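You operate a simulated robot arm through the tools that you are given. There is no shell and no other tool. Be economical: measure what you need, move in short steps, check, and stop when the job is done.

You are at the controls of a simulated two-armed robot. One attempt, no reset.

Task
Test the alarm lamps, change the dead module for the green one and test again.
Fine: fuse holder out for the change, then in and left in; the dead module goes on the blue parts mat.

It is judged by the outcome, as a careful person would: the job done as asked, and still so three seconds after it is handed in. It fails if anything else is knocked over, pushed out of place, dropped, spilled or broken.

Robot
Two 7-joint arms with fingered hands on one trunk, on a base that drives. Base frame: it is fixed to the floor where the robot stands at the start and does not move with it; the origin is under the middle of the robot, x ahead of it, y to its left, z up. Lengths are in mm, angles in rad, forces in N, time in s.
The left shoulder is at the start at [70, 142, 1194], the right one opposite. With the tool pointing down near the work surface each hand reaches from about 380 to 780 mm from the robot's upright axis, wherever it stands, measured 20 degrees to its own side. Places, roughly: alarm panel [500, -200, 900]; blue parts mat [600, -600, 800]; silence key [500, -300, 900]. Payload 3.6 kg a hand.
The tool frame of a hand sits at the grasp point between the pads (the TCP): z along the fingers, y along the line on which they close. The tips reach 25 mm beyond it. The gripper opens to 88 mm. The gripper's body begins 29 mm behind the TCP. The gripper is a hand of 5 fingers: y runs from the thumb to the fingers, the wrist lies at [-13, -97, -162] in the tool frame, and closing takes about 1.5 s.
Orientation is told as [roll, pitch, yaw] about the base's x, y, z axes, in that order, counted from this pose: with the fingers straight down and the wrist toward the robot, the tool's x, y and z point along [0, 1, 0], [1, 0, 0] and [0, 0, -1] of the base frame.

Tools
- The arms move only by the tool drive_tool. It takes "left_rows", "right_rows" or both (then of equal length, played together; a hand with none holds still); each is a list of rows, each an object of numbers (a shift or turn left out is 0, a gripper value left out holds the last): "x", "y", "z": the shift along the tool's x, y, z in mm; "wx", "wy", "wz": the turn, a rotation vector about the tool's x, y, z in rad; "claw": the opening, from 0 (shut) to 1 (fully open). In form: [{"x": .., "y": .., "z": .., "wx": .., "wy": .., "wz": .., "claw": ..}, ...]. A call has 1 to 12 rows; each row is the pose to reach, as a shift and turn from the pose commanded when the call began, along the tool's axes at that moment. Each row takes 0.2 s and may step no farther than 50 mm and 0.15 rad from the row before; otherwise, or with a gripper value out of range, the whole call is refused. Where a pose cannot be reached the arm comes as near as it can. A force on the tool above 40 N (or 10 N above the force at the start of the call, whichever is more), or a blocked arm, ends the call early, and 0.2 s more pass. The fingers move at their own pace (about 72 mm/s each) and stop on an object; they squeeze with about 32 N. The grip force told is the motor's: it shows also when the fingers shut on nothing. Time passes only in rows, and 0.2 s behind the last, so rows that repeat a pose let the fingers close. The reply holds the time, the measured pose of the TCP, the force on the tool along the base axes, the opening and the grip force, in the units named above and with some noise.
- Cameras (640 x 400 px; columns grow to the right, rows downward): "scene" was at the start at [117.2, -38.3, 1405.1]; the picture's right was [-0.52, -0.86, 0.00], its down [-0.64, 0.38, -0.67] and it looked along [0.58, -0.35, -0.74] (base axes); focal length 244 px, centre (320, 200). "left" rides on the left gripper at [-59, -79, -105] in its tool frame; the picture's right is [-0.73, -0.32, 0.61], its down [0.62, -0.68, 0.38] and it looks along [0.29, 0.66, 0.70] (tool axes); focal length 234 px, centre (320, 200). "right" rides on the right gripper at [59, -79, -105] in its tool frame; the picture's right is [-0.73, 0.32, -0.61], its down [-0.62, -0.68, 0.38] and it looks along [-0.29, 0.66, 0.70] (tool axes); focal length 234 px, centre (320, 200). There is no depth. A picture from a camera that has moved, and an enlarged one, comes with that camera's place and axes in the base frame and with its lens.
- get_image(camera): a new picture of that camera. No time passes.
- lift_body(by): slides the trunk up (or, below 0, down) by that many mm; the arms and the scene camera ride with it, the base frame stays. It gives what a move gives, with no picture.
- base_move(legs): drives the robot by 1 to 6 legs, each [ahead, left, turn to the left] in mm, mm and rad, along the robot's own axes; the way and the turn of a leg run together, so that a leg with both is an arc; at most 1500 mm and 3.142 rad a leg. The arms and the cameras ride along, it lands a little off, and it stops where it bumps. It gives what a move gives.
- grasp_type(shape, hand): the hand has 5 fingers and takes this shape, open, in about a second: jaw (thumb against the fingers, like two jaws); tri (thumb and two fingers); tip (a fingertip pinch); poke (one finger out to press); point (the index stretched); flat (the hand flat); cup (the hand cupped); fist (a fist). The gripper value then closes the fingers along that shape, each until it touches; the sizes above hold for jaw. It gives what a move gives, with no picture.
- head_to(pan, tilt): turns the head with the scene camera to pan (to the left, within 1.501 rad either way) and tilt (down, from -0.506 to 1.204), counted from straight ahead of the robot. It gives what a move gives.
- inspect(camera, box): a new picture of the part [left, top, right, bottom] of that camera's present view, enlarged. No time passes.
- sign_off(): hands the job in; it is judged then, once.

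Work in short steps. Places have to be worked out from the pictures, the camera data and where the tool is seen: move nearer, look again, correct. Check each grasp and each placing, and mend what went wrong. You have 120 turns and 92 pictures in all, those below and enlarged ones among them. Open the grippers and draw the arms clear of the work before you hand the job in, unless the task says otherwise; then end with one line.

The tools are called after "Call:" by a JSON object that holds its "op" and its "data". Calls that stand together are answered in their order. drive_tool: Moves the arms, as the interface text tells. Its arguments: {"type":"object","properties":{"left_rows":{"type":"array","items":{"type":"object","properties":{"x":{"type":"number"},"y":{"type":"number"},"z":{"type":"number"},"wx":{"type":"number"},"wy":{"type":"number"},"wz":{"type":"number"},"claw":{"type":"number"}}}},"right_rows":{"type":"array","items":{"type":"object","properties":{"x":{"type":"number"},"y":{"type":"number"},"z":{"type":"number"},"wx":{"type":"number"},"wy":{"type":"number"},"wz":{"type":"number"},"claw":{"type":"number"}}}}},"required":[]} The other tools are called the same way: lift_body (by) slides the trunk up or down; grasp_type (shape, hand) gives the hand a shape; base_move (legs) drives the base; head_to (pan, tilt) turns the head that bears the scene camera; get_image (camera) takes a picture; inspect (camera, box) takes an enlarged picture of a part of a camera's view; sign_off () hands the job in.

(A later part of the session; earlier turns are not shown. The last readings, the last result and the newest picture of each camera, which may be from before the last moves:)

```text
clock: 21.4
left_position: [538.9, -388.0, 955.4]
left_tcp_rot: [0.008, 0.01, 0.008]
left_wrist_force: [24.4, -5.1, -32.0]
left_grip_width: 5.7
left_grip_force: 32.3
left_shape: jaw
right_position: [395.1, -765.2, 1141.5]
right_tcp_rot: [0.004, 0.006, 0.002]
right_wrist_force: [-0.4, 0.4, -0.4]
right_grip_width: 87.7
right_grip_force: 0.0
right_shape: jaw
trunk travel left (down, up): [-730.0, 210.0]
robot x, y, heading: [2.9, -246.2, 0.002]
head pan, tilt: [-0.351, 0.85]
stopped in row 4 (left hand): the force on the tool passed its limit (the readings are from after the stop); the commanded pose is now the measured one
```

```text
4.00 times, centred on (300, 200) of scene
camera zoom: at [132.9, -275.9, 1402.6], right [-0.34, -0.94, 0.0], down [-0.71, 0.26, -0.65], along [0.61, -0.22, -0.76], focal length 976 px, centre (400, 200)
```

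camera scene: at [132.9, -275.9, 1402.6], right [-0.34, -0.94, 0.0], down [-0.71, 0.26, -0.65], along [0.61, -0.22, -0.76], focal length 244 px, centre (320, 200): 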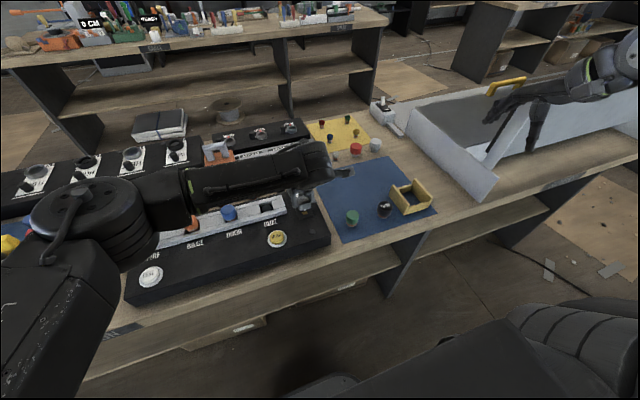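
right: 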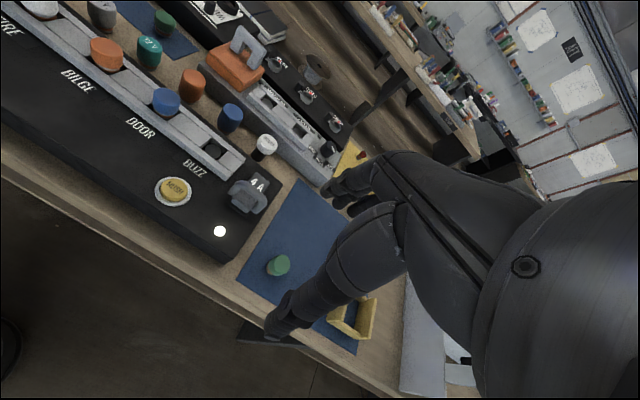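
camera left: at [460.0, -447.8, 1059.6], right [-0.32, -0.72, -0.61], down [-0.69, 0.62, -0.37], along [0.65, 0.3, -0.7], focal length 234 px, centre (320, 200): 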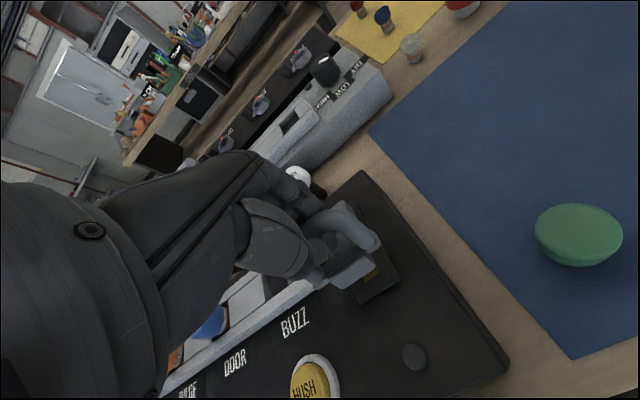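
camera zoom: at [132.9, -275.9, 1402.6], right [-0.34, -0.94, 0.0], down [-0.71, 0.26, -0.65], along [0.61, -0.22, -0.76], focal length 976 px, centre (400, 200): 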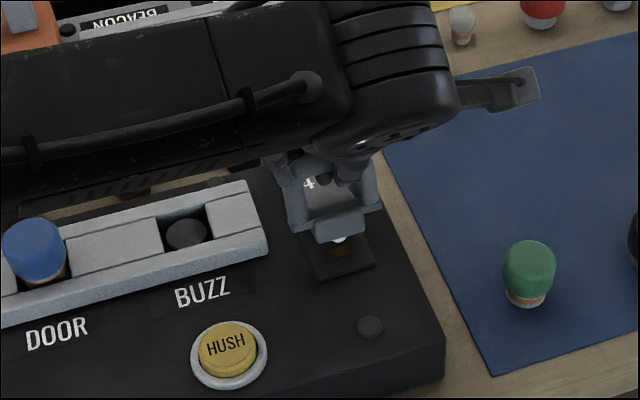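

The holder is hinged at its rear, like the open one beside the panel on the left. I'll study that one for how far it opens.

Call:
{"op": "head_to", "data": {"pan": 0.3, "tilt": 0.85}}

Call:
{"op": "get_image", "data": {"camera": "scene"}}

```text
clock: 22.4
left_position: [538.7, -387.2, 957.0]
left_tcp_rot: [0.007, 0.012, 0.009]
left_wrist_force: [25.2, -2.5, -34.7]
left_grip_width: 5.6
left_grip_force: 32.2
left_shape: jaw
right_position: [396.7, -764.4, 1140.7]
right_tcp_rot: [0.002, 0.009, 0.002]
right_wrist_force: [-1.0, 0.1, -0.4]
right_grip_width: 87.4
right_grip_force: 0.0
right_shape: jaw
trunk travel left (down, up): [-730.0, 210.0]
robot x, y, heading: [1.2, -246.6, 0.0]
head pan, tilt: [0.3, 0.85]
```

```text
50 pictures are left
camera scene: at [136.5, -224.8, 1402.7], right [0.3, -0.96, 0.0], down [-0.72, -0.22, -0.65], along [0.62, 0.2, -0.76], focal length 244 px, centre (320, 200)
```

scene: 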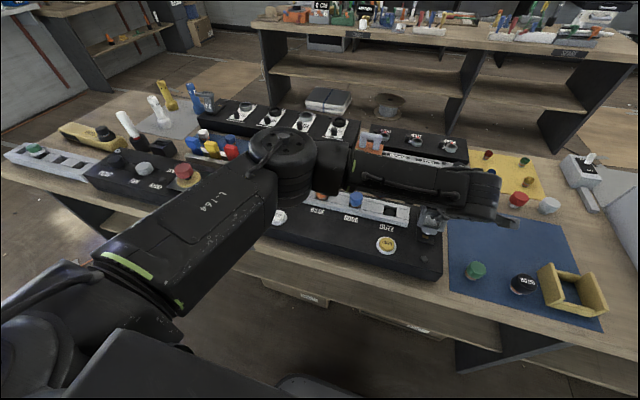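

The reaction force points toward a rear hinge near [592, 879]. I'll swing the handle along that arc toward +x, turning the hand partly with it.

Call:
{"op": "drive_tool", "data": {"left_rows": [{"y": 7, "z": 0, "wx": 0.07}, {"y": 14, "z": -3, "wx": 0.14}, {"y": 21, "z": -5, "wx": 0.21}, {"y": 29, "z": -7, "wx": 0.28}]}}

Call:
{"op": "inspect", "data": {"camera": "left", "box": [280, 150, 460, 320]}}

```text
clock: 23.4
left_position: [562.2, -387.5, 967.1]
left_tcp_rot: [0.004, 0.287, 0.006]
left_wrist_force: [5.8, -1.1, -16.2]
left_grip_width: 5.6
left_grip_force: 31.6
left_shape: jaw
right_position: [390.0, -763.4, 1143.9]
right_tcp_rot: [0.002, 0.003, 0.001]
right_wrist_force: [-0.1, -0.2, 0.4]
right_grip_width: 88.0
right_grip_force: 0.1
right_shape: jaw
trunk travel left (down, up): [-730.0, 210.0]
robot x, y, heading: [-2.5, -249.8, 0.005]
head pan, tilt: [0.3, 0.85]
```

```text
2.35 times, centred on (370, 235) of left
camera zoom: at [515.7, -447.1, 1088.8], right [-0.48, -0.73, -0.49], down [-0.76, 0.62, -0.17], along [0.43, 0.29, -0.85], focal length 551 px, centre (202, 118)
```

zoom: 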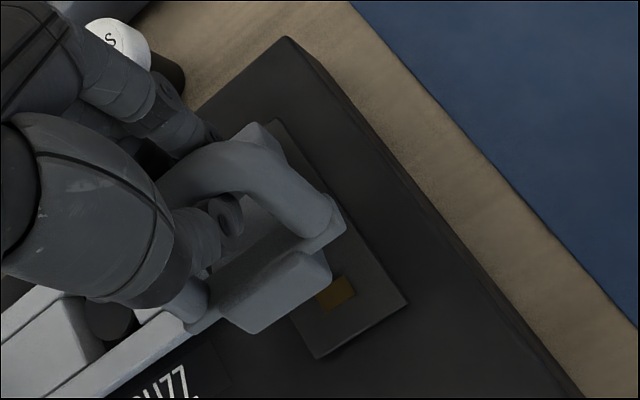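

The force has dropped and the swing follows the hinge. I'll continue past vertical.

Call:
{"op": "drive_tool", "data": {"left_rows": [{"y": 7, "z": -4, "wx": 0.07}, {"y": 14, "z": -7.5, "wx": 0.14}, {"y": 21, "z": -11, "wx": 0.2}, {"y": 28, "z": -14, "wx": 0.27}, {"y": 36, "z": -16, "wx": 0.34}, {"y": 44, "z": -17, "wx": 0.4}]}}

Call:
{"op": "inspect", "data": {"camera": "left", "box": [280, 150, 460, 320]}}

```text
clock: 24.5
left_position: [576.5, -384.6, 971.4]
left_tcp_rot: [-0.01, 0.508, -0.014]
left_wrist_force: [5.1, -14.2, -22.0]
left_grip_width: 6.2
left_grip_force: 31.9
left_shape: jaw
left hand out of reach, approached as far as the arm can: row 3, 4, 5
right_position: [389.7, -766.0, 1143.1]
right_tcp_rot: [0.003, 0.004, -0.001]
right_wrist_force: [-0.4, 1.0, 0.6]
right_grip_width: 87.9
right_grip_force: 0.1
right_shape: jaw
trunk travel left (down, up): [-730.0, 210.0]
robot x, y, heading: [4.8, -249.1, -0.003]
head pan, tilt: [0.3, 0.85]
stopped in row 5 (left hand): the force on the tool passed its limit (the readings are from after the stop); the commanded pose is now the measured one
```

```text
2.35 times, centred on (370, 235) of left
camera zoom: at [558.5, -442.8, 1100.6], right [-0.58, -0.72, -0.37], down [-0.78, 0.63, -0.01], along [0.24, 0.28, -0.93], focal length 551 px, centre (202, 118)
```

zoom: 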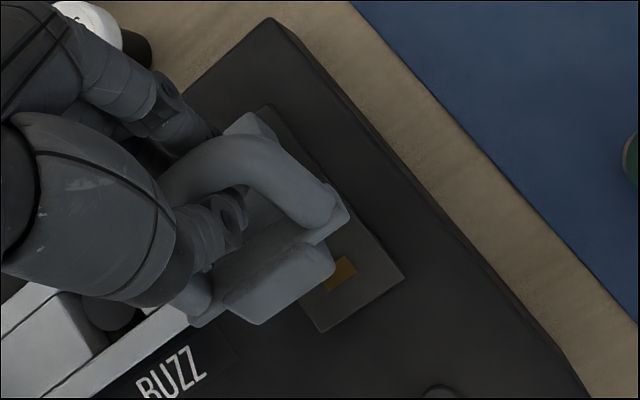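

The reach limit comes from tilting the hand. I'll un-tilt it while letting the bar turn in the grip, then continue over centre.

Call:
{"op": "drive_tool", "data": {"left_rows": [{"wx": -0.12}, {"wx": -0.25, "y": 4, "z": -2}, {"wx": -0.33, "y": 10, "z": -5}, {"wx": -0.33, "y": 17, "z": -9}, {"wx": -0.33, "y": 24, "z": -13}, {"wx": -0.33, "y": 31, "z": -17}]}}

Call:
{"op": "inspect", "data": {"camera": "left", "box": [280, 150, 460, 320]}}

```text
clock: 25.5
left_position: [591.2, -382.7, 969.3]
left_tcp_rot: [-0.009, 0.184, -0.011]
left_wrist_force: [-1.6, -10.5, -31.5]
left_grip_width: 5.9
left_grip_force: 32.0
left_shape: jaw
right_position: [388.7, -765.7, 1143.5]
right_tcp_rot: [0.002, 0.003, 0.0]
right_wrist_force: [-0.3, 0.5, 0.5]
right_grip_width: 87.8
right_grip_force: 0.1
right_shape: jaw
trunk travel left (down, up): [-730.0, 210.0]
robot x, y, heading: [-0.7, -245.6, -0.001]
head pan, tilt: [0.3, 0.85]
stopped in row 5 (left hand): the force on the tool passed its limit (the readings are from after the stop); the commanded pose is now the measured one
```

```text
2.35 times, centred on (370, 235) of left
camera zoom: at [532.5, -442.2, 1085.7], right [-0.43, -0.73, -0.53], down [-0.73, 0.63, -0.26], along [0.52, 0.28, -0.81], focal length 551 px, centre (202, 118)
```

zoom: 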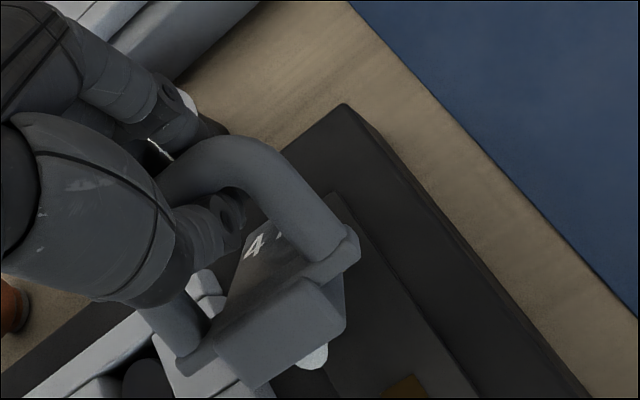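

The handle is now over the hinge. I'll correct the y drift and lower along the arc past centre.

Call:
{"op": "drive_tool", "data": {"left_rows": [{"x": -3, "y": 1, "z": 4}, {"x": -5, "y": 7, "z": 4}, {"x": -5, "y": 14, "z": 4}, {"x": -5, "y": 20, "z": 4.5}]}}

Call:
{"op": "inspect", "data": {"camera": "left", "box": [280, 150, 460, 320]}}

```text
clock: 26.5
left_position: [610.3, -386.0, 964.0]
left_tcp_rot: [-0.01, 0.178, -0.007]
left_wrist_force: [-8.0, 4.5, -17.4]
left_grip_width: 6.0
left_grip_force: 31.7
left_shape: jaw
right_position: [388.1, -763.1, 1145.0]
right_tcp_rot: [-0.001, -0.001, 0.002]
right_wrist_force: [1.4, -0.6, 0.0]
right_grip_width: 87.8
right_grip_force: 0.0
right_shape: jaw
trunk travel left (down, up): [-730.0, 210.0]
robot x, y, heading: [3.1, -245.7, 0.004]
head pan, tilt: [0.3, 0.85]
```

```text
2.35 times, centred on (370, 235) of left
camera zoom: at [550.8, -443.4, 1080.8], right [-0.43, -0.73, -0.53], down [-0.74, 0.63, -0.26], along [0.52, 0.28, -0.8], focal length 551 px, centre (202, 118)
```

zoom: 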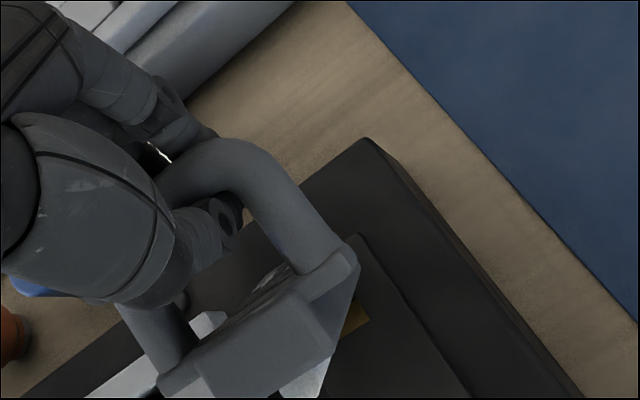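

About 65° is open. I'll swing slightly further, then relax.

Call:
{"op": "drive_tool", "data": {"left_rows": [{"y": 5, "z": 2}, {"y": 10, "z": 4}, {"y": 15, "z": 6}, {"y": 20, "z": 9}]}}

Call:
{"op": "inspect", "data": {"camera": "left", "box": [280, 150, 460, 320]}}

```text
clock: 27.5
left_position: [621.3, -387.7, 957.7]
left_tcp_rot: [-0.01, 0.17, -0.01]
left_wrist_force: [-30.9, 2.0, 6.4]
left_grip_width: 8.8
left_grip_force: 32.1
left_shape: jaw
right_position: [377.5, -763.4, 1149.1]
right_tcp_rot: [-0.001, -0.007, 0.0]
right_wrist_force: [0.2, 0.8, 0.3]
right_grip_width: 87.7
right_grip_force: 0.1
right_shape: jaw
trunk travel left (down, up): [-730.0, 210.0]
robot x, y, heading: [0.8, -245.9, -0.001]
head pan, tilt: [0.3, 0.85]
```

```text
2.35 times, centred on (370, 235) of left
camera zoom: at [560.5, -445.1, 1074.2], right [-0.43, -0.73, -0.54], down [-0.73, 0.63, -0.27], along [0.53, 0.28, -0.8], focal length 551 px, centre (202, 118)
```

zoom: 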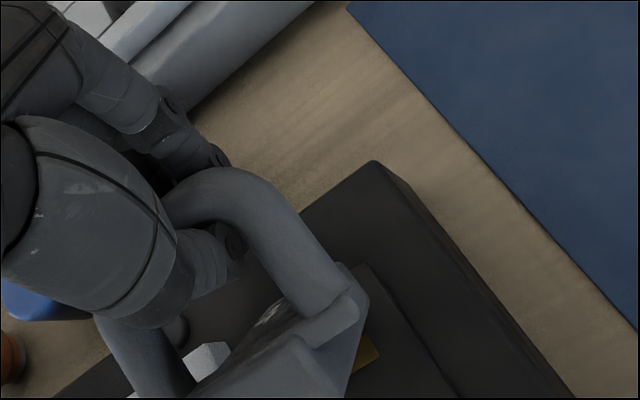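

The force of -31 N in x means the end stop is reached. I'll back off a few mm, open the hand, and see whether the holder stays open.

Call:
{"op": "drive_tool", "data": {"left_rows": [{"y": -5, "z": -2}, {"y": -5, "z": -2, "claw": 0.25}, {"y": -5, "z": -2, "claw": 0.5}, {"y": -5, "z": -2, "claw": 0.7}, {"y": -5, "z": -2, "claw": 0.7}, {"y": -5, "z": -2, "claw": 0.7}]}}

Call:
{"op": "inspect", "data": {"camera": "left", "box": [240, 130, 480, 340]}}

```text
clock: 28.9
left_position: [623.6, -386.0, 956.0]
left_tcp_rot: [-0.009, 0.175, -0.008]
left_wrist_force: [2.2, 0.0, 0.3]
left_grip_width: 59.6
left_grip_force: 0.1
left_shape: jaw
right_position: [386.0, -762.7, 1146.4]
right_tcp_rot: [0.0, 0.0, 0.002]
right_wrist_force: [-0.1, -0.2, -0.4]
right_grip_width: 87.6
right_grip_force: 0.0
right_shape: jaw
trunk travel left (down, up): [-730.0, 210.0]
robot x, y, heading: [-4.2, -247.2, 0.002]
head pan, tilt: [0.3, 0.85]
```

```text
1.90 times, centred on (360, 235) of left
camera zoom: at [564.0, -444.0, 1072.2], right [-0.43, -0.73, -0.53], down [-0.73, 0.63, -0.26], along [0.53, 0.28, -0.8], focal length 446 px, centre (244, 133)
```

zoom: 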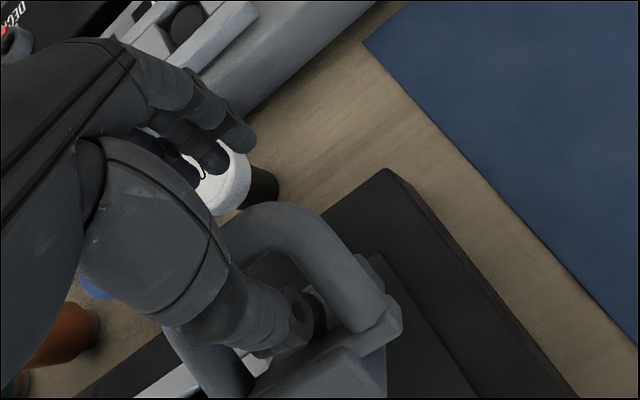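

The holder stays open on its own. I'll retract the left hand straight up and park it to the left.

Call:
{"op": "drive_tool", "data": {"left_rows": [{"y": -4, "z": -25}, {"y": -9, "z": -49}, {"y": -17, "z": -95}, {"y": -30, "z": -135, "wx": -0.1}, {"y": -50, "z": -160, "x": 30, "wx": -0.17}, {"y": -75, "z": -170, "x": 65, "wx": -0.17}, {"y": -95, "z": -180, "x": 105, "wx": -0.17}, {"y": -115, "z": -185, "x": 148, "wx": -0.17}, {"y": -130, "z": -190, "x": 192, "wx": -0.17}]}}

Call:
{"op": "head_to", "data": {"pan": -0.2, "tilt": 0.85}}

Call:
{"op": "get_image", "data": {"camera": "scene"}}

Call:
{"op": "get_image", "data": {"camera": "right"}}

```text
clock: 30.9
left_position: [527.6, -190.3, 1163.9]
left_tcp_rot: [-0.013, 0.005, -0.006]
left_wrist_force: [-0.2, 0.7, 0.0]
left_grip_width: 61.5
left_grip_force: 0.0
left_shape: jaw
right_position: [384.7, -761.3, 1147.1]
right_tcp_rot: [-0.001, -0.002, 0.001]
right_wrist_force: [-0.5, 0.5, 0.2]
right_grip_width: 87.6
right_grip_force: 0.0
right_shape: jaw
trunk travel left (down, up): [-730.0, 210.0]
robot x, y, heading: [2.1, -249.7, -0.001]
head pan, tilt: [0.3, 0.85]
```

```text
clock: 31.9
left_position: [528.6, -192.9, 1162.7]
left_tcp_rot: [-0.009, 0.007, -0.005]
left_wrist_force: [-0.5, 0.0, 0.8]
left_grip_width: 61.5
left_grip_force: 0.0
left_shape: jaw
right_position: [387.3, -763.5, 1145.5]
right_tcp_rot: [0.001, -0.002, 0.001]
right_wrist_force: [1.0, 0.6, 0.3]
right_grip_width: 87.6
right_grip_force: 0.1
right_shape: jaw
trunk travel left (down, up): [-730.0, 210.0]
robot x, y, heading: [0.7, -247.5, -0.001]
head pan, tilt: [-0.201, 0.85]
```

```text
43 pictures are left
camera scene: at [126.5, -261.6, 1403.9], right [-0.2, -0.98, 0.0], down [-0.74, 0.15, -0.66], along [0.65, -0.13, -0.75], focal length 244 px, centre (320, 200)
```

scene: 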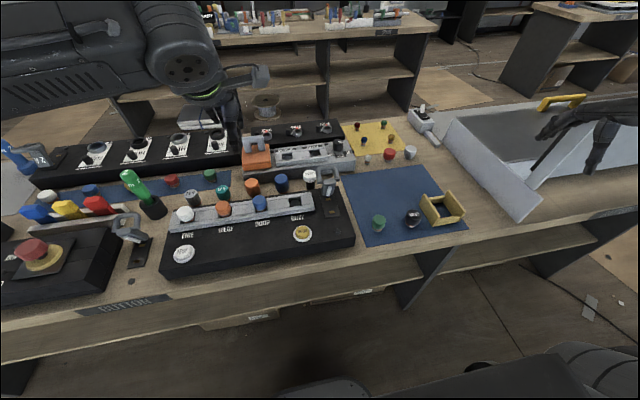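

```text
42 pictures are left
camera right: at [308.8, -704.1, 1248.7], right [0.32, -0.73, 0.61], down [-0.68, -0.62, -0.38], along [0.66, -0.29, -0.7], focal length 234 px, centre (320, 200)
```

right: 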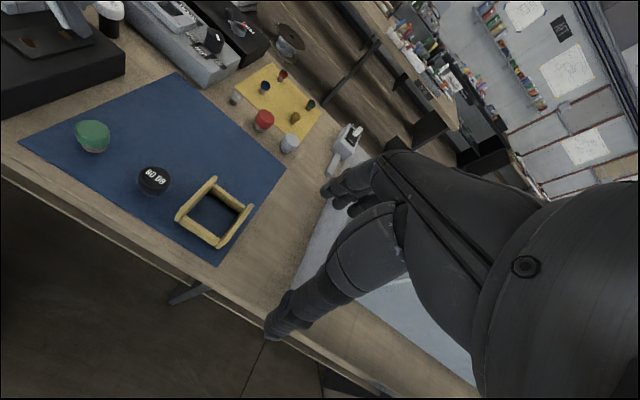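

The fuse stays open and the panel is dead. From a base y of about -120 the right hand can reach both the modules and the mat, so I'll park the left arm further left and drive the base 130 mm left.

Call:
{"op": "drive_tool", "data": {"left_rows": [{"x": 45, "y": -15}, {"x": 90, "y": -30}, {"x": 135, "y": -45}, {"x": 180, "y": -60}, {"x": 225, "y": -75}, {"x": 270, "y": -90}, {"x": 310, "y": -100}]}}

Call:
{"op": "base_move", "data": {"legs": [[0, 130, 0]]}}

Call:
{"op": "get_image", "data": {"camera": "scene"}}

```text
clock: 33.5
left_position: [430.1, 121.1, 1162.9]
left_tcp_rot: [-0.011, 0.006, -0.008]
left_wrist_force: [-0.1, 0.0, -0.1]
left_grip_width: 61.5
left_grip_force: 0.1
left_shape: jaw
right_position: [385.5, -762.1, 1147.8]
right_tcp_rot: [0.0, -0.002, 0.002]
right_wrist_force: [-0.3, -0.3, -0.1]
right_grip_width: 87.7
right_grip_force: 0.0
right_shape: jaw
trunk travel left (down, up): [-730.0, 210.0]
robot x, y, heading: [-2.5, -244.2, -0.002]
head pan, tilt: [-0.201, 0.85]
```

```text
clock: 34.8
left_position: [430.4, 248.6, 1162.4]
left_tcp_rot: [-0.007, 0.004, -0.006]
left_wrist_force: [-0.3, 0.0, -0.2]
left_grip_width: 61.3
left_grip_force: 0.0
left_shape: jaw
right_position: [387.2, -634.6, 1144.4]
right_tcp_rot: [0.001, 0.002, 0.002]
right_wrist_force: [-0.1, -0.5, 0.5]
right_grip_width: 87.9
right_grip_force: 0.1
right_shape: jaw
trunk travel left (down, up): [-730.0, 210.0]
robot x, y, heading: [-4.0, -119.0, 0.001]
head pan, tilt: [-0.201, 0.85]
```

```text
41 pictures are left
camera scene: at [126.3, -133.3, 1403.9], right [-0.2, -0.98, 0.0], down [-0.74, 0.15, -0.66], along [0.65, -0.13, -0.75], focal length 244 px, centre (320, 200)
```

scene: 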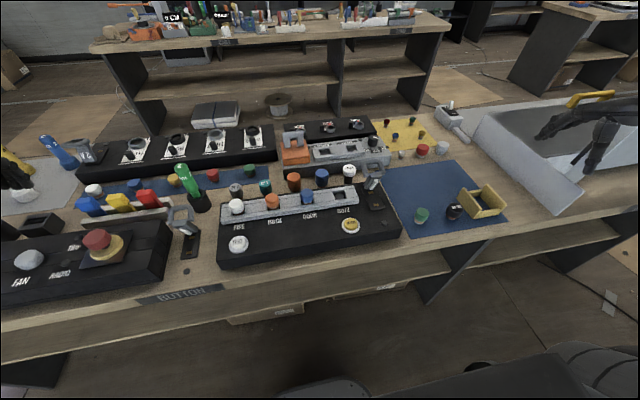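

I'll sweep the right hand high over toward the FIRE module in two legs.

Call:
{"op": "drive_tool", "data": {"right_rows": [{"x": 45, "y": 14}, {"x": 90, "y": 28}, {"x": 135, "y": 42}, {"x": 180, "y": 56}, {"x": 225, "y": 70}, {"x": 270, "y": 84}, {"x": 315, "y": 98}, {"x": 360, "y": 112}, {"x": 405, "y": 126}, {"x": 450, "y": 140}, {"x": 495, "y": 154}, {"x": 540, "y": 168}]}}

Call:
{"op": "drive_tool", "data": {"right_rows": [{"x": 45, "y": 10, "z": 10}, {"x": 85, "y": 20, "z": 30}, {"x": 95, "y": 30, "z": 70}, {"x": 95, "y": 32, "z": 110}, {"x": 95, "y": 32, "z": 130}, {"x": 95, "y": 32, "z": 130}]}}

Call:
{"op": "get_image", "data": {"camera": "right"}}

Call:
{"op": "inspect", "data": {"camera": "scene", "box": [160, 130, 320, 250]}}

```text
clock: 37.4
left_position: [429.5, 250.0, 1162.8]
left_tcp_rot: [-0.011, 0.005, -0.006]
left_wrist_force: [0.3, 0.5, 0.6]
left_grip_width: 61.7
left_grip_force: 0.1
left_shape: jaw
right_position: [522.2, -186.1, 1146.3]
right_tcp_rot: [0.0, 0.001, 0.003]
right_wrist_force: [0.8, -0.3, 1.1]
right_grip_width: 87.8
right_grip_force: 0.0
right_shape: jaw
right hand out of reach, approached as far as the arm can: row 10, 11, 12
trunk travel left (down, up): [-730.0, 210.0]
robot x, y, heading: [-0.6, -120.3, 0.002]
head pan, tilt: [-0.201, 0.85]
```

```text
clock: 38.8
left_position: [430.5, 250.2, 1161.4]
left_tcp_rot: [-0.011, 0.007, -0.005]
left_wrist_force: [0.9, 0.1, 0.2]
left_grip_width: 61.0
left_grip_force: 0.0
left_shape: jaw
right_position: [514.6, -195.6, 1052.9]
right_tcp_rot: [0.002, 0.0, 0.002]
right_wrist_force: [-0.2, 0.7, -0.2]
right_grip_width: 87.7
right_grip_force: 0.1
right_shape: jaw
right hand out of reach, approached as far as the arm can: row 1, 2, 3, 4, 5, 6
trunk travel left (down, up): [-730.0, 210.0]
robot x, y, heading: [-0.3, -116.3, -0.003]
head pan, tilt: [-0.201, 0.85]
```

```text
40 pictures are left
camera right: at [437.6, -136.9, 1155.7], right [0.32, -0.73, 0.61], down [-0.68, -0.62, -0.38], along [0.66, -0.29, -0.7], focal length 234 px, centre (320, 200)
```

right: 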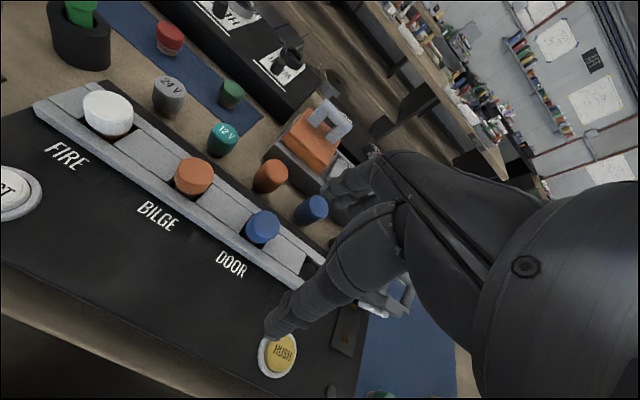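

```text
3.33 times, centred on (240, 190) of scene
camera zoom: at [126.7, -131.7, 1403.9], right [-0.2, -0.98, 0.0], down [-0.74, 0.15, -0.66], along [0.65, -0.13, -0.75], focal length 813 px, centre (587, 233)
```

zoom: 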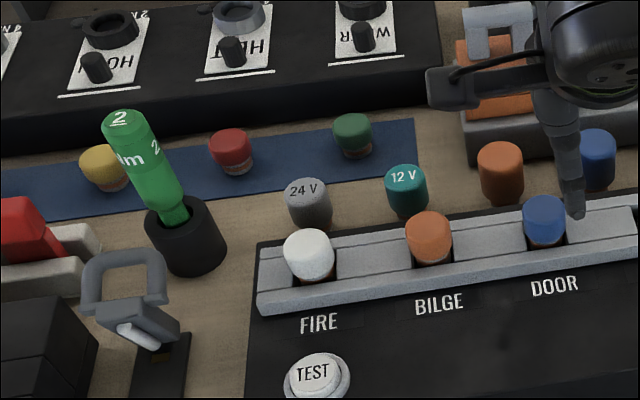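

Cross-body reach is poor, so the left hand will handle the modules, with base drives between. I'll retract the right hand up and right, then bring the left over FIRE at about [588, 4].

Call:
{"op": "drive_tool", "data": {"right_rows": [{"z": -45}, {"z": -90}, {"z": -95, "x": -45, "y": -15}, {"z": -95, "x": -90, "y": -30}, {"z": -95, "x": -135, "y": -45}, {"z": -95, "x": -180, "y": -60}, {"z": -95, "x": -225, "y": -75}, {"z": -95, "x": -270, "y": -90}, {"z": -95, "x": -315, "y": -105}, {"z": -95, "x": -360, "y": -120}]}}

Call:
{"op": "drive_tool", "data": {"left_rows": [{"x": -35, "y": 23, "z": 15, "claw": 1}, {"x": -70, "y": 46, "z": 30}, {"x": -105, "y": 69, "z": 45}, {"x": -140, "y": 92, "z": 65}, {"x": -175, "y": 115, "z": 85}, {"x": -210, "y": 138, "z": 105}, {"x": -246, "y": 158, "z": 130}, {"x": -246, "y": 158, "z": 170}, {"x": -246, "y": 158, "z": 170}]}}

Call:
{"op": "get_image", "data": {"camera": "left"}}

Call:
{"op": "inspect", "data": {"camera": "scene", "box": [160, 130, 320, 250]}}

```text
clock: 41.0
left_position: [427.3, 248.7, 1163.6]
left_tcp_rot: [-0.008, 0.003, -0.005]
left_wrist_force: [0.9, -0.2, -0.2]
left_grip_width: 61.4
left_grip_force: 0.0
left_shape: jaw
right_position: [393.6, -557.8, 1150.8]
right_tcp_rot: [-0.001, -0.003, 0.003]
right_wrist_force: [-1.0, -0.5, 0.0]
right_grip_width: 87.8
right_grip_force: 0.0
right_shape: jaw
right hand out of reach, approached as far as the arm can: row 9
trunk travel left (down, up): [-730.0, 210.0]
robot x, y, heading: [1.2, -120.0, 0.002]
head pan, tilt: [-0.201, 0.85]
```

```text
clock: 43.0
left_position: [587.4, 0.8, 993.2]
left_tcp_rot: [-0.01, 0.006, -0.005]
left_wrist_force: [0.2, 0.3, 0.1]
left_grip_width: 87.6
left_grip_force: 0.0
left_shape: jaw
right_position: [398.1, -555.9, 1149.0]
right_tcp_rot: [-0.001, 0.0, 0.003]
right_wrist_force: [1.0, 0.0, 0.2]
right_grip_width: 87.8
right_grip_force: 0.1
right_shape: jaw
trunk travel left (down, up): [-730.0, 210.0]
robot x, y, heading: [-4.0, -118.4, -0.0]
head pan, tilt: [-0.201, 0.85]
```

```text
38 pictures are left
camera left: at [508.8, -56.9, 1098.3], right [-0.33, -0.73, -0.6], down [-0.68, 0.62, -0.39], along [0.65, 0.28, -0.7], focal length 234 px, centre (320, 200)
```

left: 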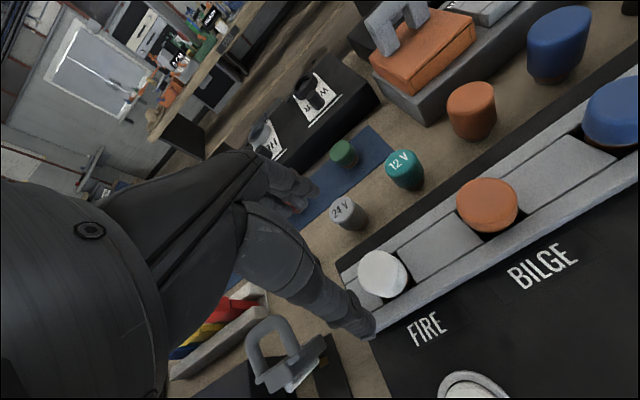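

```text
3.33 times, centred on (240, 190) of scene
camera zoom: at [126.1, -132.0, 1403.9], right [-0.2, -0.98, 0.0], down [-0.74, 0.15, -0.66], along [0.65, -0.13, -0.75], focal length 813 px, centre (587, 233)
```

zoom: 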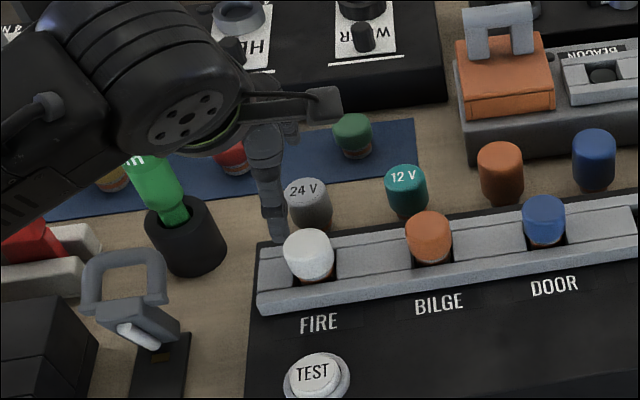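

The cap top triangulates to about [577, -2, 912]. I'll shift over it and lower to a TCP height of about 925.

Call:
{"op": "drive_tool", "data": {"left_rows": [{"x": -2, "y": -10, "z": 20}, {"x": -2, "y": -10, "z": 45}, {"x": -2, "y": -10, "z": 66}, {"x": -2, "y": -10, "z": 66}]}}

Call:
{"op": "inspect", "data": {"camera": "left", "box": [230, 150, 450, 350]}}

Call:
{"op": "inspect", "data": {"camera": "scene", "box": [190, 160, 290, 240]}}

```text
clock: 44.0
left_position: [576.4, -1.6, 927.3]
left_tcp_rot: [-0.011, 0.004, -0.006]
left_wrist_force: [-0.1, 0.2, -0.2]
left_grip_width: 88.0
left_grip_force: 0.0
left_shape: jaw
right_position: [396.4, -555.4, 1148.9]
right_tcp_rot: [-0.001, 0.002, 0.002]
right_wrist_force: [0.0, -0.3, 0.3]
right_grip_width: 87.8
right_grip_force: 0.1
right_shape: jaw
trunk travel left (down, up): [-730.0, 210.0]
robot x, y, heading: [2.9, -121.3, 0.001]
head pan, tilt: [-0.201, 0.85]
```

```text
2.00 times, centred on (340, 250) of left
camera zoom: at [497.7, -59.6, 1031.7], right [-0.33, -0.73, -0.6], down [-0.68, 0.62, -0.39], along [0.65, 0.28, -0.7], focal length 468 px, centre (280, 100)
```

zoom: 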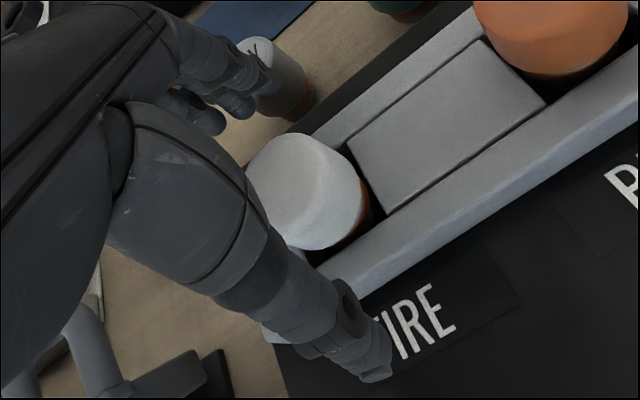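

```text
5.00 times, centred on (240, 200) of scene
camera zoom: at [126.1, -131.6, 1403.9], right [-0.2, -0.98, 0.0], down [-0.74, 0.15, -0.66], along [0.65, -0.13, -0.75], focal length 1220 px, centre (720, 200)
```

zoom: 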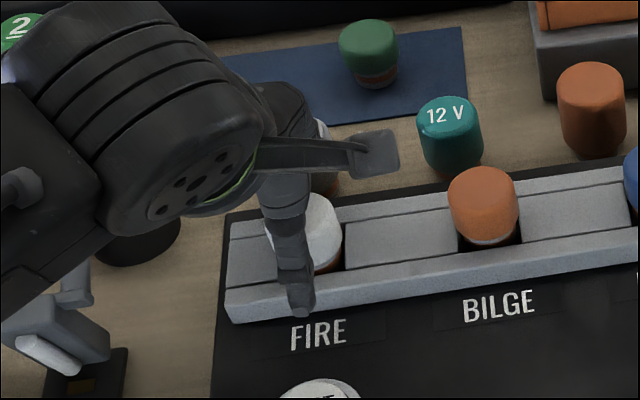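

Centred. I'll lower to about 905 while watching force, then close.

Call:
{"op": "drive_tool", "data": {"left_rows": [{"x": -2, "z": 8}, {"x": -2, "z": 15}, {"x": -2, "z": 21}, {"x": -2, "z": 21, "claw": 0.5}, {"x": -2, "z": 21, "claw": 0.2}, {"x": -2, "z": 21, "claw": 0.2}, {"x": -2, "z": 21, "claw": 0.2}, {"x": -2, "z": 21, "claw": 0.2}]}}

Call:
{"op": "inspect", "data": {"camera": "left", "box": [230, 150, 450, 350]}}

```text
clock: 45.8
left_position: [575.2, -5.8, 909.8]
left_tcp_rot: [-0.009, -0.001, -0.005]
left_wrist_force: [4.7, 1.5, 26.4]
left_grip_width: 44.6
left_grip_force: 31.8
left_shape: jaw
right_position: [393.5, -556.8, 1150.3]
right_tcp_rot: [0.003, -0.003, 0.003]
right_wrist_force: [-0.6, -0.1, 0.6]
right_grip_width: 87.9
right_grip_force: 0.1
right_shape: jaw
trunk travel left (down, up): [-730.0, 210.0]
robot x, y, heading: [3.7, -121.5, 0.002]
head pan, tilt: [-0.201, 0.85]
```

```text
2.00 times, centred on (340, 250) of left
camera zoom: at [495.1, -61.8, 1014.1], right [-0.33, -0.73, -0.6], down [-0.68, 0.62, -0.39], along [0.66, 0.28, -0.7], focal length 468 px, centre (280, 100)
```

zoom: 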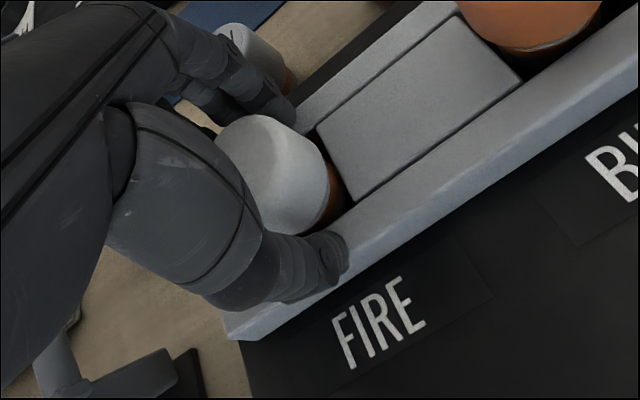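

The module is gripped at 44.6 mm, with the tips on the rail. I'll pull straight up.

Call:
{"op": "drive_tool", "data": {"left_rows": [{"z": -6}, {"z": -12}, {"z": -20}, {"z": -35}, {"z": -60}, {"z": -90}]}}

Call:
{"op": "get_image", "data": {"camera": "left"}}

Call:
{"op": "inspect", "data": {"camera": "scene", "box": [180, 140, 300, 240]}}

```text
clock: 47.1
left_position: [575.0, -2.9, 996.4]
left_tcp_rot: [-0.009, 0.006, -0.006]
left_wrist_force: [-0.2, 0.9, -0.2]
left_grip_width: 32.1
left_grip_force: 32.4
left_shape: jaw
right_position: [396.8, -556.4, 1149.2]
right_tcp_rot: [0.0, 0.0, 0.002]
right_wrist_force: [-0.1, 0.0, -0.1]
right_grip_width: 87.9
right_grip_force: 0.2
right_shape: jaw
trunk travel left (down, up): [-730.0, 210.0]
robot x, y, heading: [2.1, -120.6, -0.002]
head pan, tilt: [-0.201, 0.85]
```

```text
33 pictures are left
camera left: at [497.3, -61.1, 1100.7], right [-0.33, -0.73, -0.6], down [-0.68, 0.62, -0.38], along [0.65, 0.28, -0.7], focal length 234 px, centre (320, 200)
```

left: 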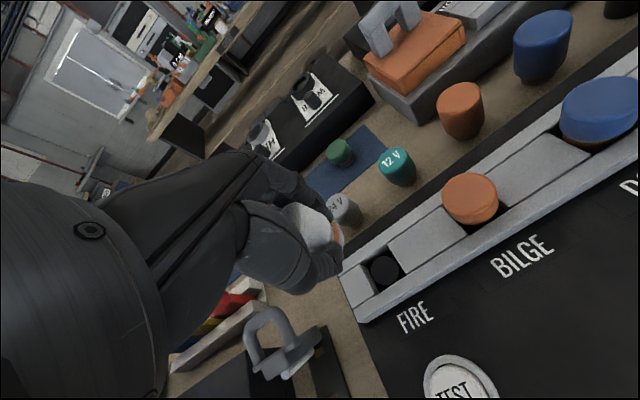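

```text
4.00 times, centred on (240, 190) of scene
camera zoom: at [126.0, -132.0, 1403.9], right [-0.2, -0.98, 0.0], down [-0.74, 0.15, -0.66], along [0.65, -0.13, -0.75], focal length 976 px, centre (640, 240)
```

zoom: 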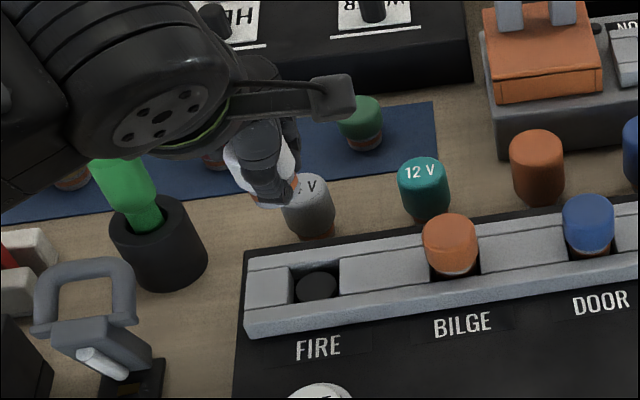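

The module is out and the slot shows an empty socket. I'll check how it sits in the grip.

Call:
{"op": "inspect", "data": {"camera": "left", "box": [240, 160, 400, 310]}}

```text
2.67 times, centred on (320, 235) of left
camera zoom: at [497.3, -61.1, 1100.7], right [-0.33, -0.73, -0.6], down [-0.68, 0.62, -0.38], along [0.65, 0.28, -0.7], focal length 624 px, centre (320, 107)
```

zoom: 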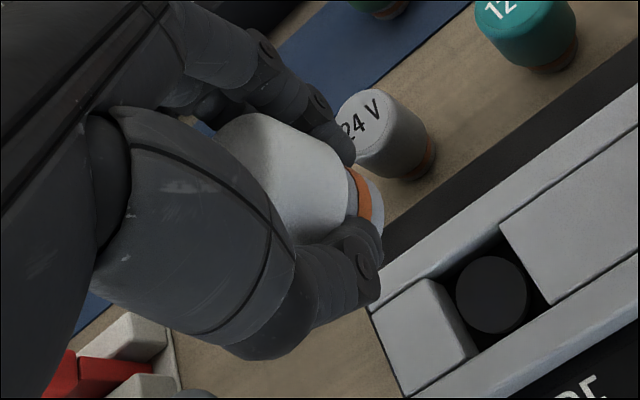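

It's held squarely by the cap. I'll raise it clear of the open fuse handle, then drive right 285 mm to the mat.

Call:
{"op": "drive_tool", "data": {"left_rows": [{"z": -45}, {"z": -90}, {"z": -120, "y": -20}]}}

Call:
{"op": "base_move", "data": {"legs": [[0, -285, 0]]}}

Call:
{"op": "head_to", "data": {"pan": -0.3, "tilt": 0.85}}

Call:
{"op": "get_image", "data": {"camera": "scene"}}

```text
clock: 48.0
left_position: [554.1, -0.5, 1116.5]
left_tcp_rot: [-0.012, 0.005, -0.006]
left_wrist_force: [-0.4, 0.1, 0.0]
left_grip_width: 31.9
left_grip_force: 32.2
left_shape: jaw
right_position: [396.0, -556.2, 1150.2]
right_tcp_rot: [0.0, -0.001, 0.002]
right_wrist_force: [1.0, 0.5, 0.3]
right_grip_width: 88.1
right_grip_force: 0.1
right_shape: jaw
trunk travel left (down, up): [-730.0, 210.0]
robot x, y, heading: [-0.5, -116.0, 0.002]
head pan, tilt: [-0.201, 0.85]
```

```text
clock: 49.9
left_position: [555.8, -285.2, 1115.3]
left_tcp_rot: [-0.01, 0.005, -0.007]
left_wrist_force: [0.0, 0.3, -0.2]
left_grip_width: 31.9
left_grip_force: 32.2
left_shape: jaw
right_position: [397.8, -839.5, 1149.3]
right_tcp_rot: [-0.003, 0.0, 0.001]
right_wrist_force: [-0.1, -0.9, 0.7]
right_grip_width: 87.7
right_grip_force: 0.0
right_shape: jaw
trunk travel left (down, up): [-730.0, 210.0]
robot x, y, heading: [3.0, -404.4, 0.002]
head pan, tilt: [-0.201, 0.85]
```

```text
clock: 50.6
left_position: [556.1, -287.9, 1115.6]
left_tcp_rot: [-0.008, 0.005, -0.006]
left_wrist_force: [-0.3, 0.2, 0.2]
left_grip_width: 31.8
left_grip_force: 31.8
left_shape: jaw
right_position: [397.4, -841.7, 1148.6]
right_tcp_rot: [0.0, -0.001, 0.003]
right_wrist_force: [-0.1, -0.7, -0.2]
right_grip_width: 87.9
right_grip_force: 0.3
right_shape: jaw
trunk travel left (down, up): [-730.0, 210.0]
robot x, y, heading: [-1.2, -404.2, -0.003]
head pan, tilt: [-0.3, 0.85]
```

```text
30 pictures are left
camera scene: at [124.5, -424.3, 1403.9], right [-0.3, -0.96, 0.0], down [-0.72, 0.22, -0.66], along [0.63, -0.19, -0.75], focal length 244 px, centre (320, 200)
```

scene: 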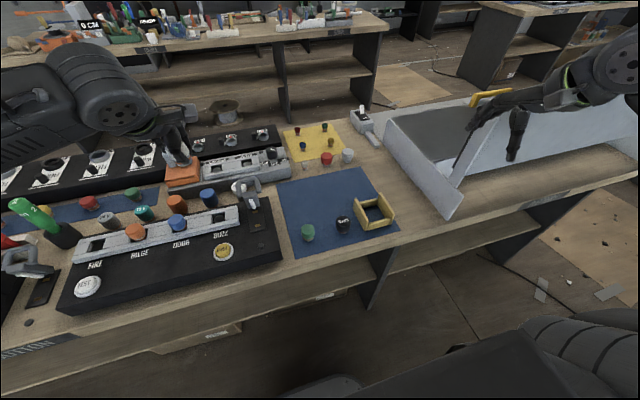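

I'll carry the white module over the mat to about [610, -530], well clear of the green and black ones.

Call:
{"op": "drive_tool", "data": {"left_rows": [{"x": -45, "y": 9}, {"x": -90, "y": 18}, {"x": -135, "y": 27}, {"x": -180, "y": 36}, {"x": -225, "y": 45, "z": 20}, {"x": -242, "y": 54, "z": 60}, {"x": -242, "y": 54, "z": 105}, {"x": -242, "y": 54, "z": 150}, {"x": -242, "y": 54, "z": 190}, {"x": -242, "y": 54, "z": 190}]}}

Call:
{"op": "get_image", "data": {"camera": "left"}}

Call:
{"op": "inspect", "data": {"camera": "scene", "box": [230, 130, 410, 260]}}

```text
clock: 52.8
left_position: [608.1, -530.2, 927.1]
left_tcp_rot: [-0.012, 0.005, -0.004]
left_wrist_force: [-0.6, -0.1, -0.3]
left_grip_width: 31.1
left_grip_force: 31.9
left_shape: jaw
right_position: [396.4, -840.6, 1149.0]
right_tcp_rot: [-0.001, -0.001, 0.003]
right_wrist_force: [0.0, 0.3, 0.3]
right_grip_width: 87.7
right_grip_force: 0.0
right_shape: jaw
trunk travel left (down, up): [-730.0, 210.0]
robot x, y, heading: [-1.8, -402.2, 0.0]
head pan, tilt: [-0.3, 0.85]
```

```text
29 pictures are left
camera left: at [529.3, -588.4, 1032.1], right [-0.33, -0.73, -0.6], down [-0.68, 0.62, -0.39], along [0.65, 0.28, -0.7], focal length 234 px, centre (320, 200)
```

left: 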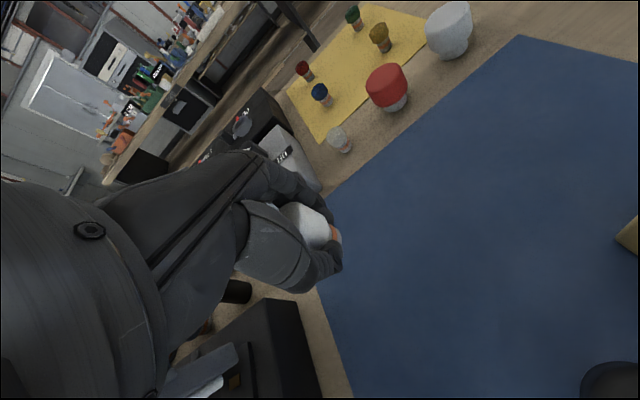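

```text
3.08 times, centred on (320, 195) of scene
camera zoom: at [124.3, -423.7, 1403.9], right [-0.3, -0.96, 0.0], down [-0.72, 0.22, -0.66], along [0.63, -0.2, -0.75], focal length 751 px, centre (320, 215)
```

zoom: 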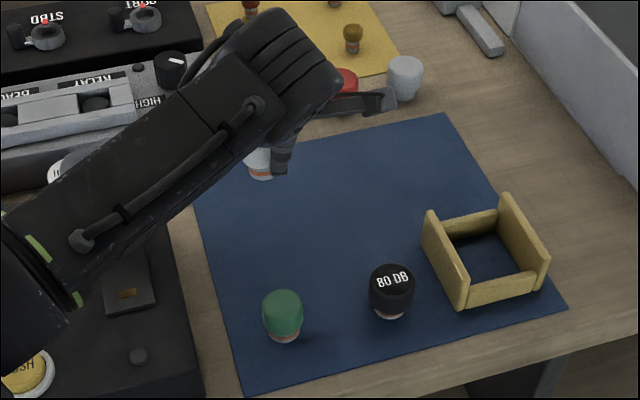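

The module bottom is about 27 mm below the TCP. I'll lower 60 mm, then feel for contact in small steps.

Call:
{"op": "drive_tool", "data": {"left_rows": [{"z": 25}, {"z": 45}, {"z": 58}, {"z": 62}, {"z": 62}]}}

Call:
{"op": "drive_tool", "data": {"left_rows": [{"z": 2}, {"z": 4}, {"z": 6}, {"z": 8}, {"z": 8}]}}

Call:
{"op": "inspect", "data": {"camera": "scene", "box": [270, 150, 370, 230]}}

```text
clock: 54.0
left_position: [607.0, -531.3, 865.6]
left_tcp_rot: [-0.008, 0.006, -0.005]
left_wrist_force: [-0.2, -0.5, -0.5]
left_grip_width: 30.7
left_grip_force: 31.8
left_shape: jaw
right_position: [397.3, -841.8, 1148.6]
right_tcp_rot: [-0.001, 0.001, 0.001]
right_wrist_force: [0.4, 0.6, 0.2]
right_grip_width: 88.0
right_grip_force: 0.0
right_shape: jaw
trunk travel left (down, up): [-730.0, 210.0]
robot x, y, heading: [-1.8, -405.0, -0.0]
head pan, tilt: [-0.3, 0.85]
```

```text
clock: 55.2
left_position: [607.4, -531.9, 857.9]
left_tcp_rot: [-0.009, 0.005, -0.004]
left_wrist_force: [0.2, 0.1, -0.7]
left_grip_width: 31.2
left_grip_force: 31.9
left_shape: jaw
right_position: [397.0, -841.4, 1149.3]
right_tcp_rot: [0.0, 0.0, 0.002]
right_wrist_force: [-0.1, 0.5, 0.3]
right_grip_width: 87.6
right_grip_force: 0.0
right_shape: jaw
trunk travel left (down, up): [-730.0, 210.0]
robot x, y, heading: [0.8, -406.5, 0.003]
head pan, tilt: [-0.3, 0.85]
```

```text
5.00 times, centred on (320, 190) of scene
camera zoom: at [124.5, -423.9, 1403.9], right [-0.3, -0.96, 0.0], down [-0.72, 0.22, -0.66], along [0.63, -0.2, -0.75], focal length 1220 px, centre (320, 250)
```

zoom: 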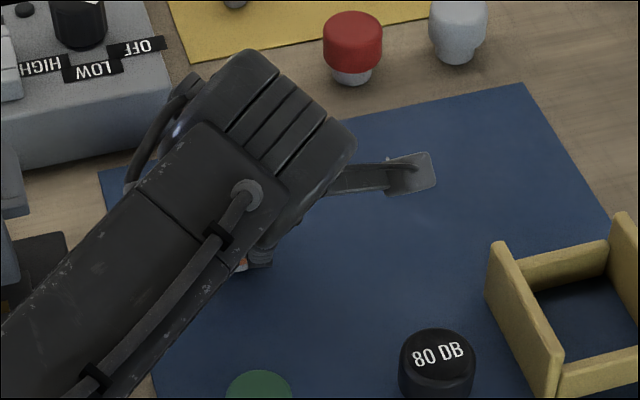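

No contact yet at 858. I'll continue in small steps.

Call:
{"op": "drive_tool", "data": {"left_rows": [{"z": 1.5}, {"z": 3}, {"z": 4.5}, {"z": 6}, {"z": 7.5}, {"z": 7.5}]}}

```text
clock: 56.6
left_position: [607.0, -532.3, 852.0]
left_tcp_rot: [-0.011, 0.006, -0.003]
left_wrist_force: [0.5, -1.1, 4.5]
left_grip_width: 30.9
left_grip_force: 31.9
left_shape: jaw
right_position: [395.9, -841.2, 1149.4]
right_tcp_rot: [-0.002, 0.0, 0.002]
right_wrist_force: [0.9, -0.1, 0.2]
right_grip_width: 87.8
right_grip_force: 0.0
right_shape: jaw
trunk travel left (down, up): [-730.0, 210.0]
robot x, y, heading: [0.7, -404.3, 0.002]
head pan, tilt: [-0.3, 0.85]
```

There is light contact at 852. I'll open, rise and check the placement.

Call:
{"op": "drive_tool", "data": {"left_rows": [{"z": 0, "claw": 0.5}, {"z": 0, "claw": 0.7}, {"z": 0, "claw": 0.8}, {"z": 0, "claw": 0.8}, {"z": -30}, {"z": -70}, {"z": -115}, {"z": -130, "y": -45}]}}

Call:
{"op": "get_image", "data": {"camera": "left"}}

Call:
{"op": "inspect", "data": {"camera": "scene", "box": [250, 150, 370, 250]}}

```text
clock: 58.4
left_position: [609.8, -545.2, 963.9]
left_tcp_rot: [-0.033, -0.026, -0.036]
left_wrist_force: [0.3, 0.2, 0.3]
left_grip_width: 70.3
left_grip_force: 0.0
left_shape: jaw
left hand out of reach, approached as far as the arm can: row 7, 8
right_position: [398.1, -839.8, 1149.2]
right_tcp_rot: [-0.002, 0.001, 0.001]
right_wrist_force: [1.2, -0.8, -0.1]
right_grip_width: 88.0
right_grip_force: 0.0
right_shape: jaw
trunk travel left (down, up): [-730.0, 210.0]
robot x, y, heading: [-1.1, -399.9, 0.001]
head pan, tilt: [-0.3, 0.85]
```

```text
26 pictures are left
camera left: at [525.9, -598.2, 1067.6], right [-0.33, -0.73, -0.59], down [-0.65, 0.63, -0.42], along [0.68, 0.24, -0.69], focal length 234 px, centre (320, 200)
```

left: 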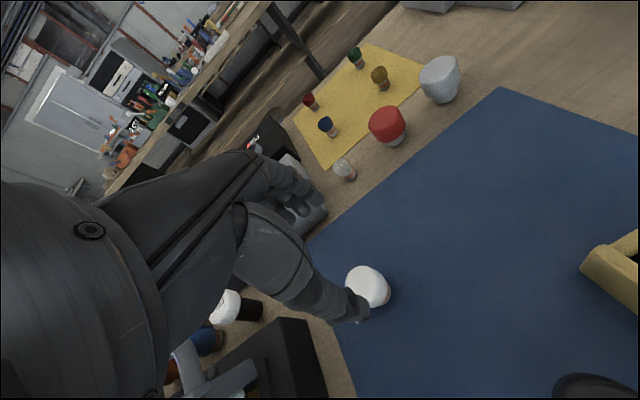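

```text
4.00 times, centred on (310, 200) of scene
camera zoom: at [124.7, -423.7, 1403.9], right [-0.3, -0.96, 0.0], down [-0.72, 0.22, -0.66], along [0.63, -0.2, -0.75], focal length 976 px, centre (360, 200)
```

zoom: 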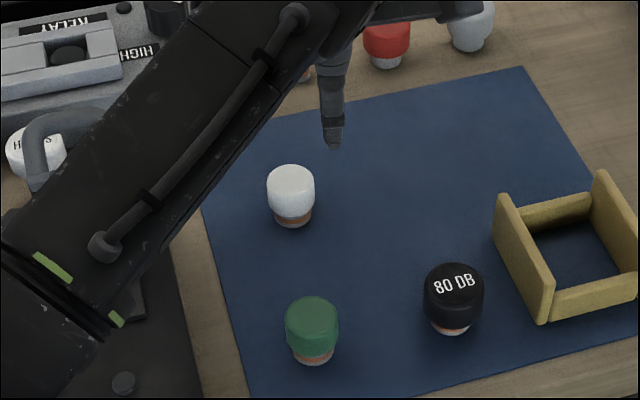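

White stands upright on the mat, and the green module matches its shape. I'll move back toward the green one at about [489, -507], high first, and verify the pose.

Call:
{"op": "drive_tool", "data": {"left_rows": [{"y": -30, "x": 8}, {"y": -60, "x": 16, "claw": 1}, {"y": -73, "x": 24}, {"y": -73, "x": 24}]}}

Call:
{"op": "get_image", "data": {"camera": "left"}}

```text
clock: 59.4
left_position: [536.8, -518.1, 962.1]
left_tcp_rot: [-0.033, -0.026, -0.034]
left_wrist_force: [0.5, 0.1, -0.4]
left_grip_width: 87.9
left_grip_force: 0.0
left_shape: jaw
right_position: [397.2, -840.6, 1147.7]
right_tcp_rot: [-0.001, 0.0, 0.003]
right_wrist_force: [-0.7, -0.8, -0.4]
right_grip_width: 88.0
right_grip_force: 0.0
right_shape: jaw
trunk travel left (down, up): [-730.0, 210.0]
robot x, y, heading: [0.7, -401.0, -0.005]
head pan, tilt: [-0.3, 0.85]
```

```text
24 pictures are left
camera left: at [453.3, -570.8, 1064.9], right [-0.33, -0.73, -0.59], down [-0.65, 0.63, -0.42], along [0.68, 0.24, -0.69], focal length 234 px, centre (320, 200)
```

left: 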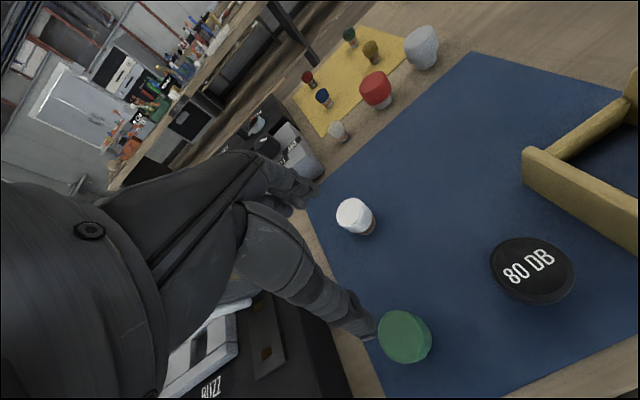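

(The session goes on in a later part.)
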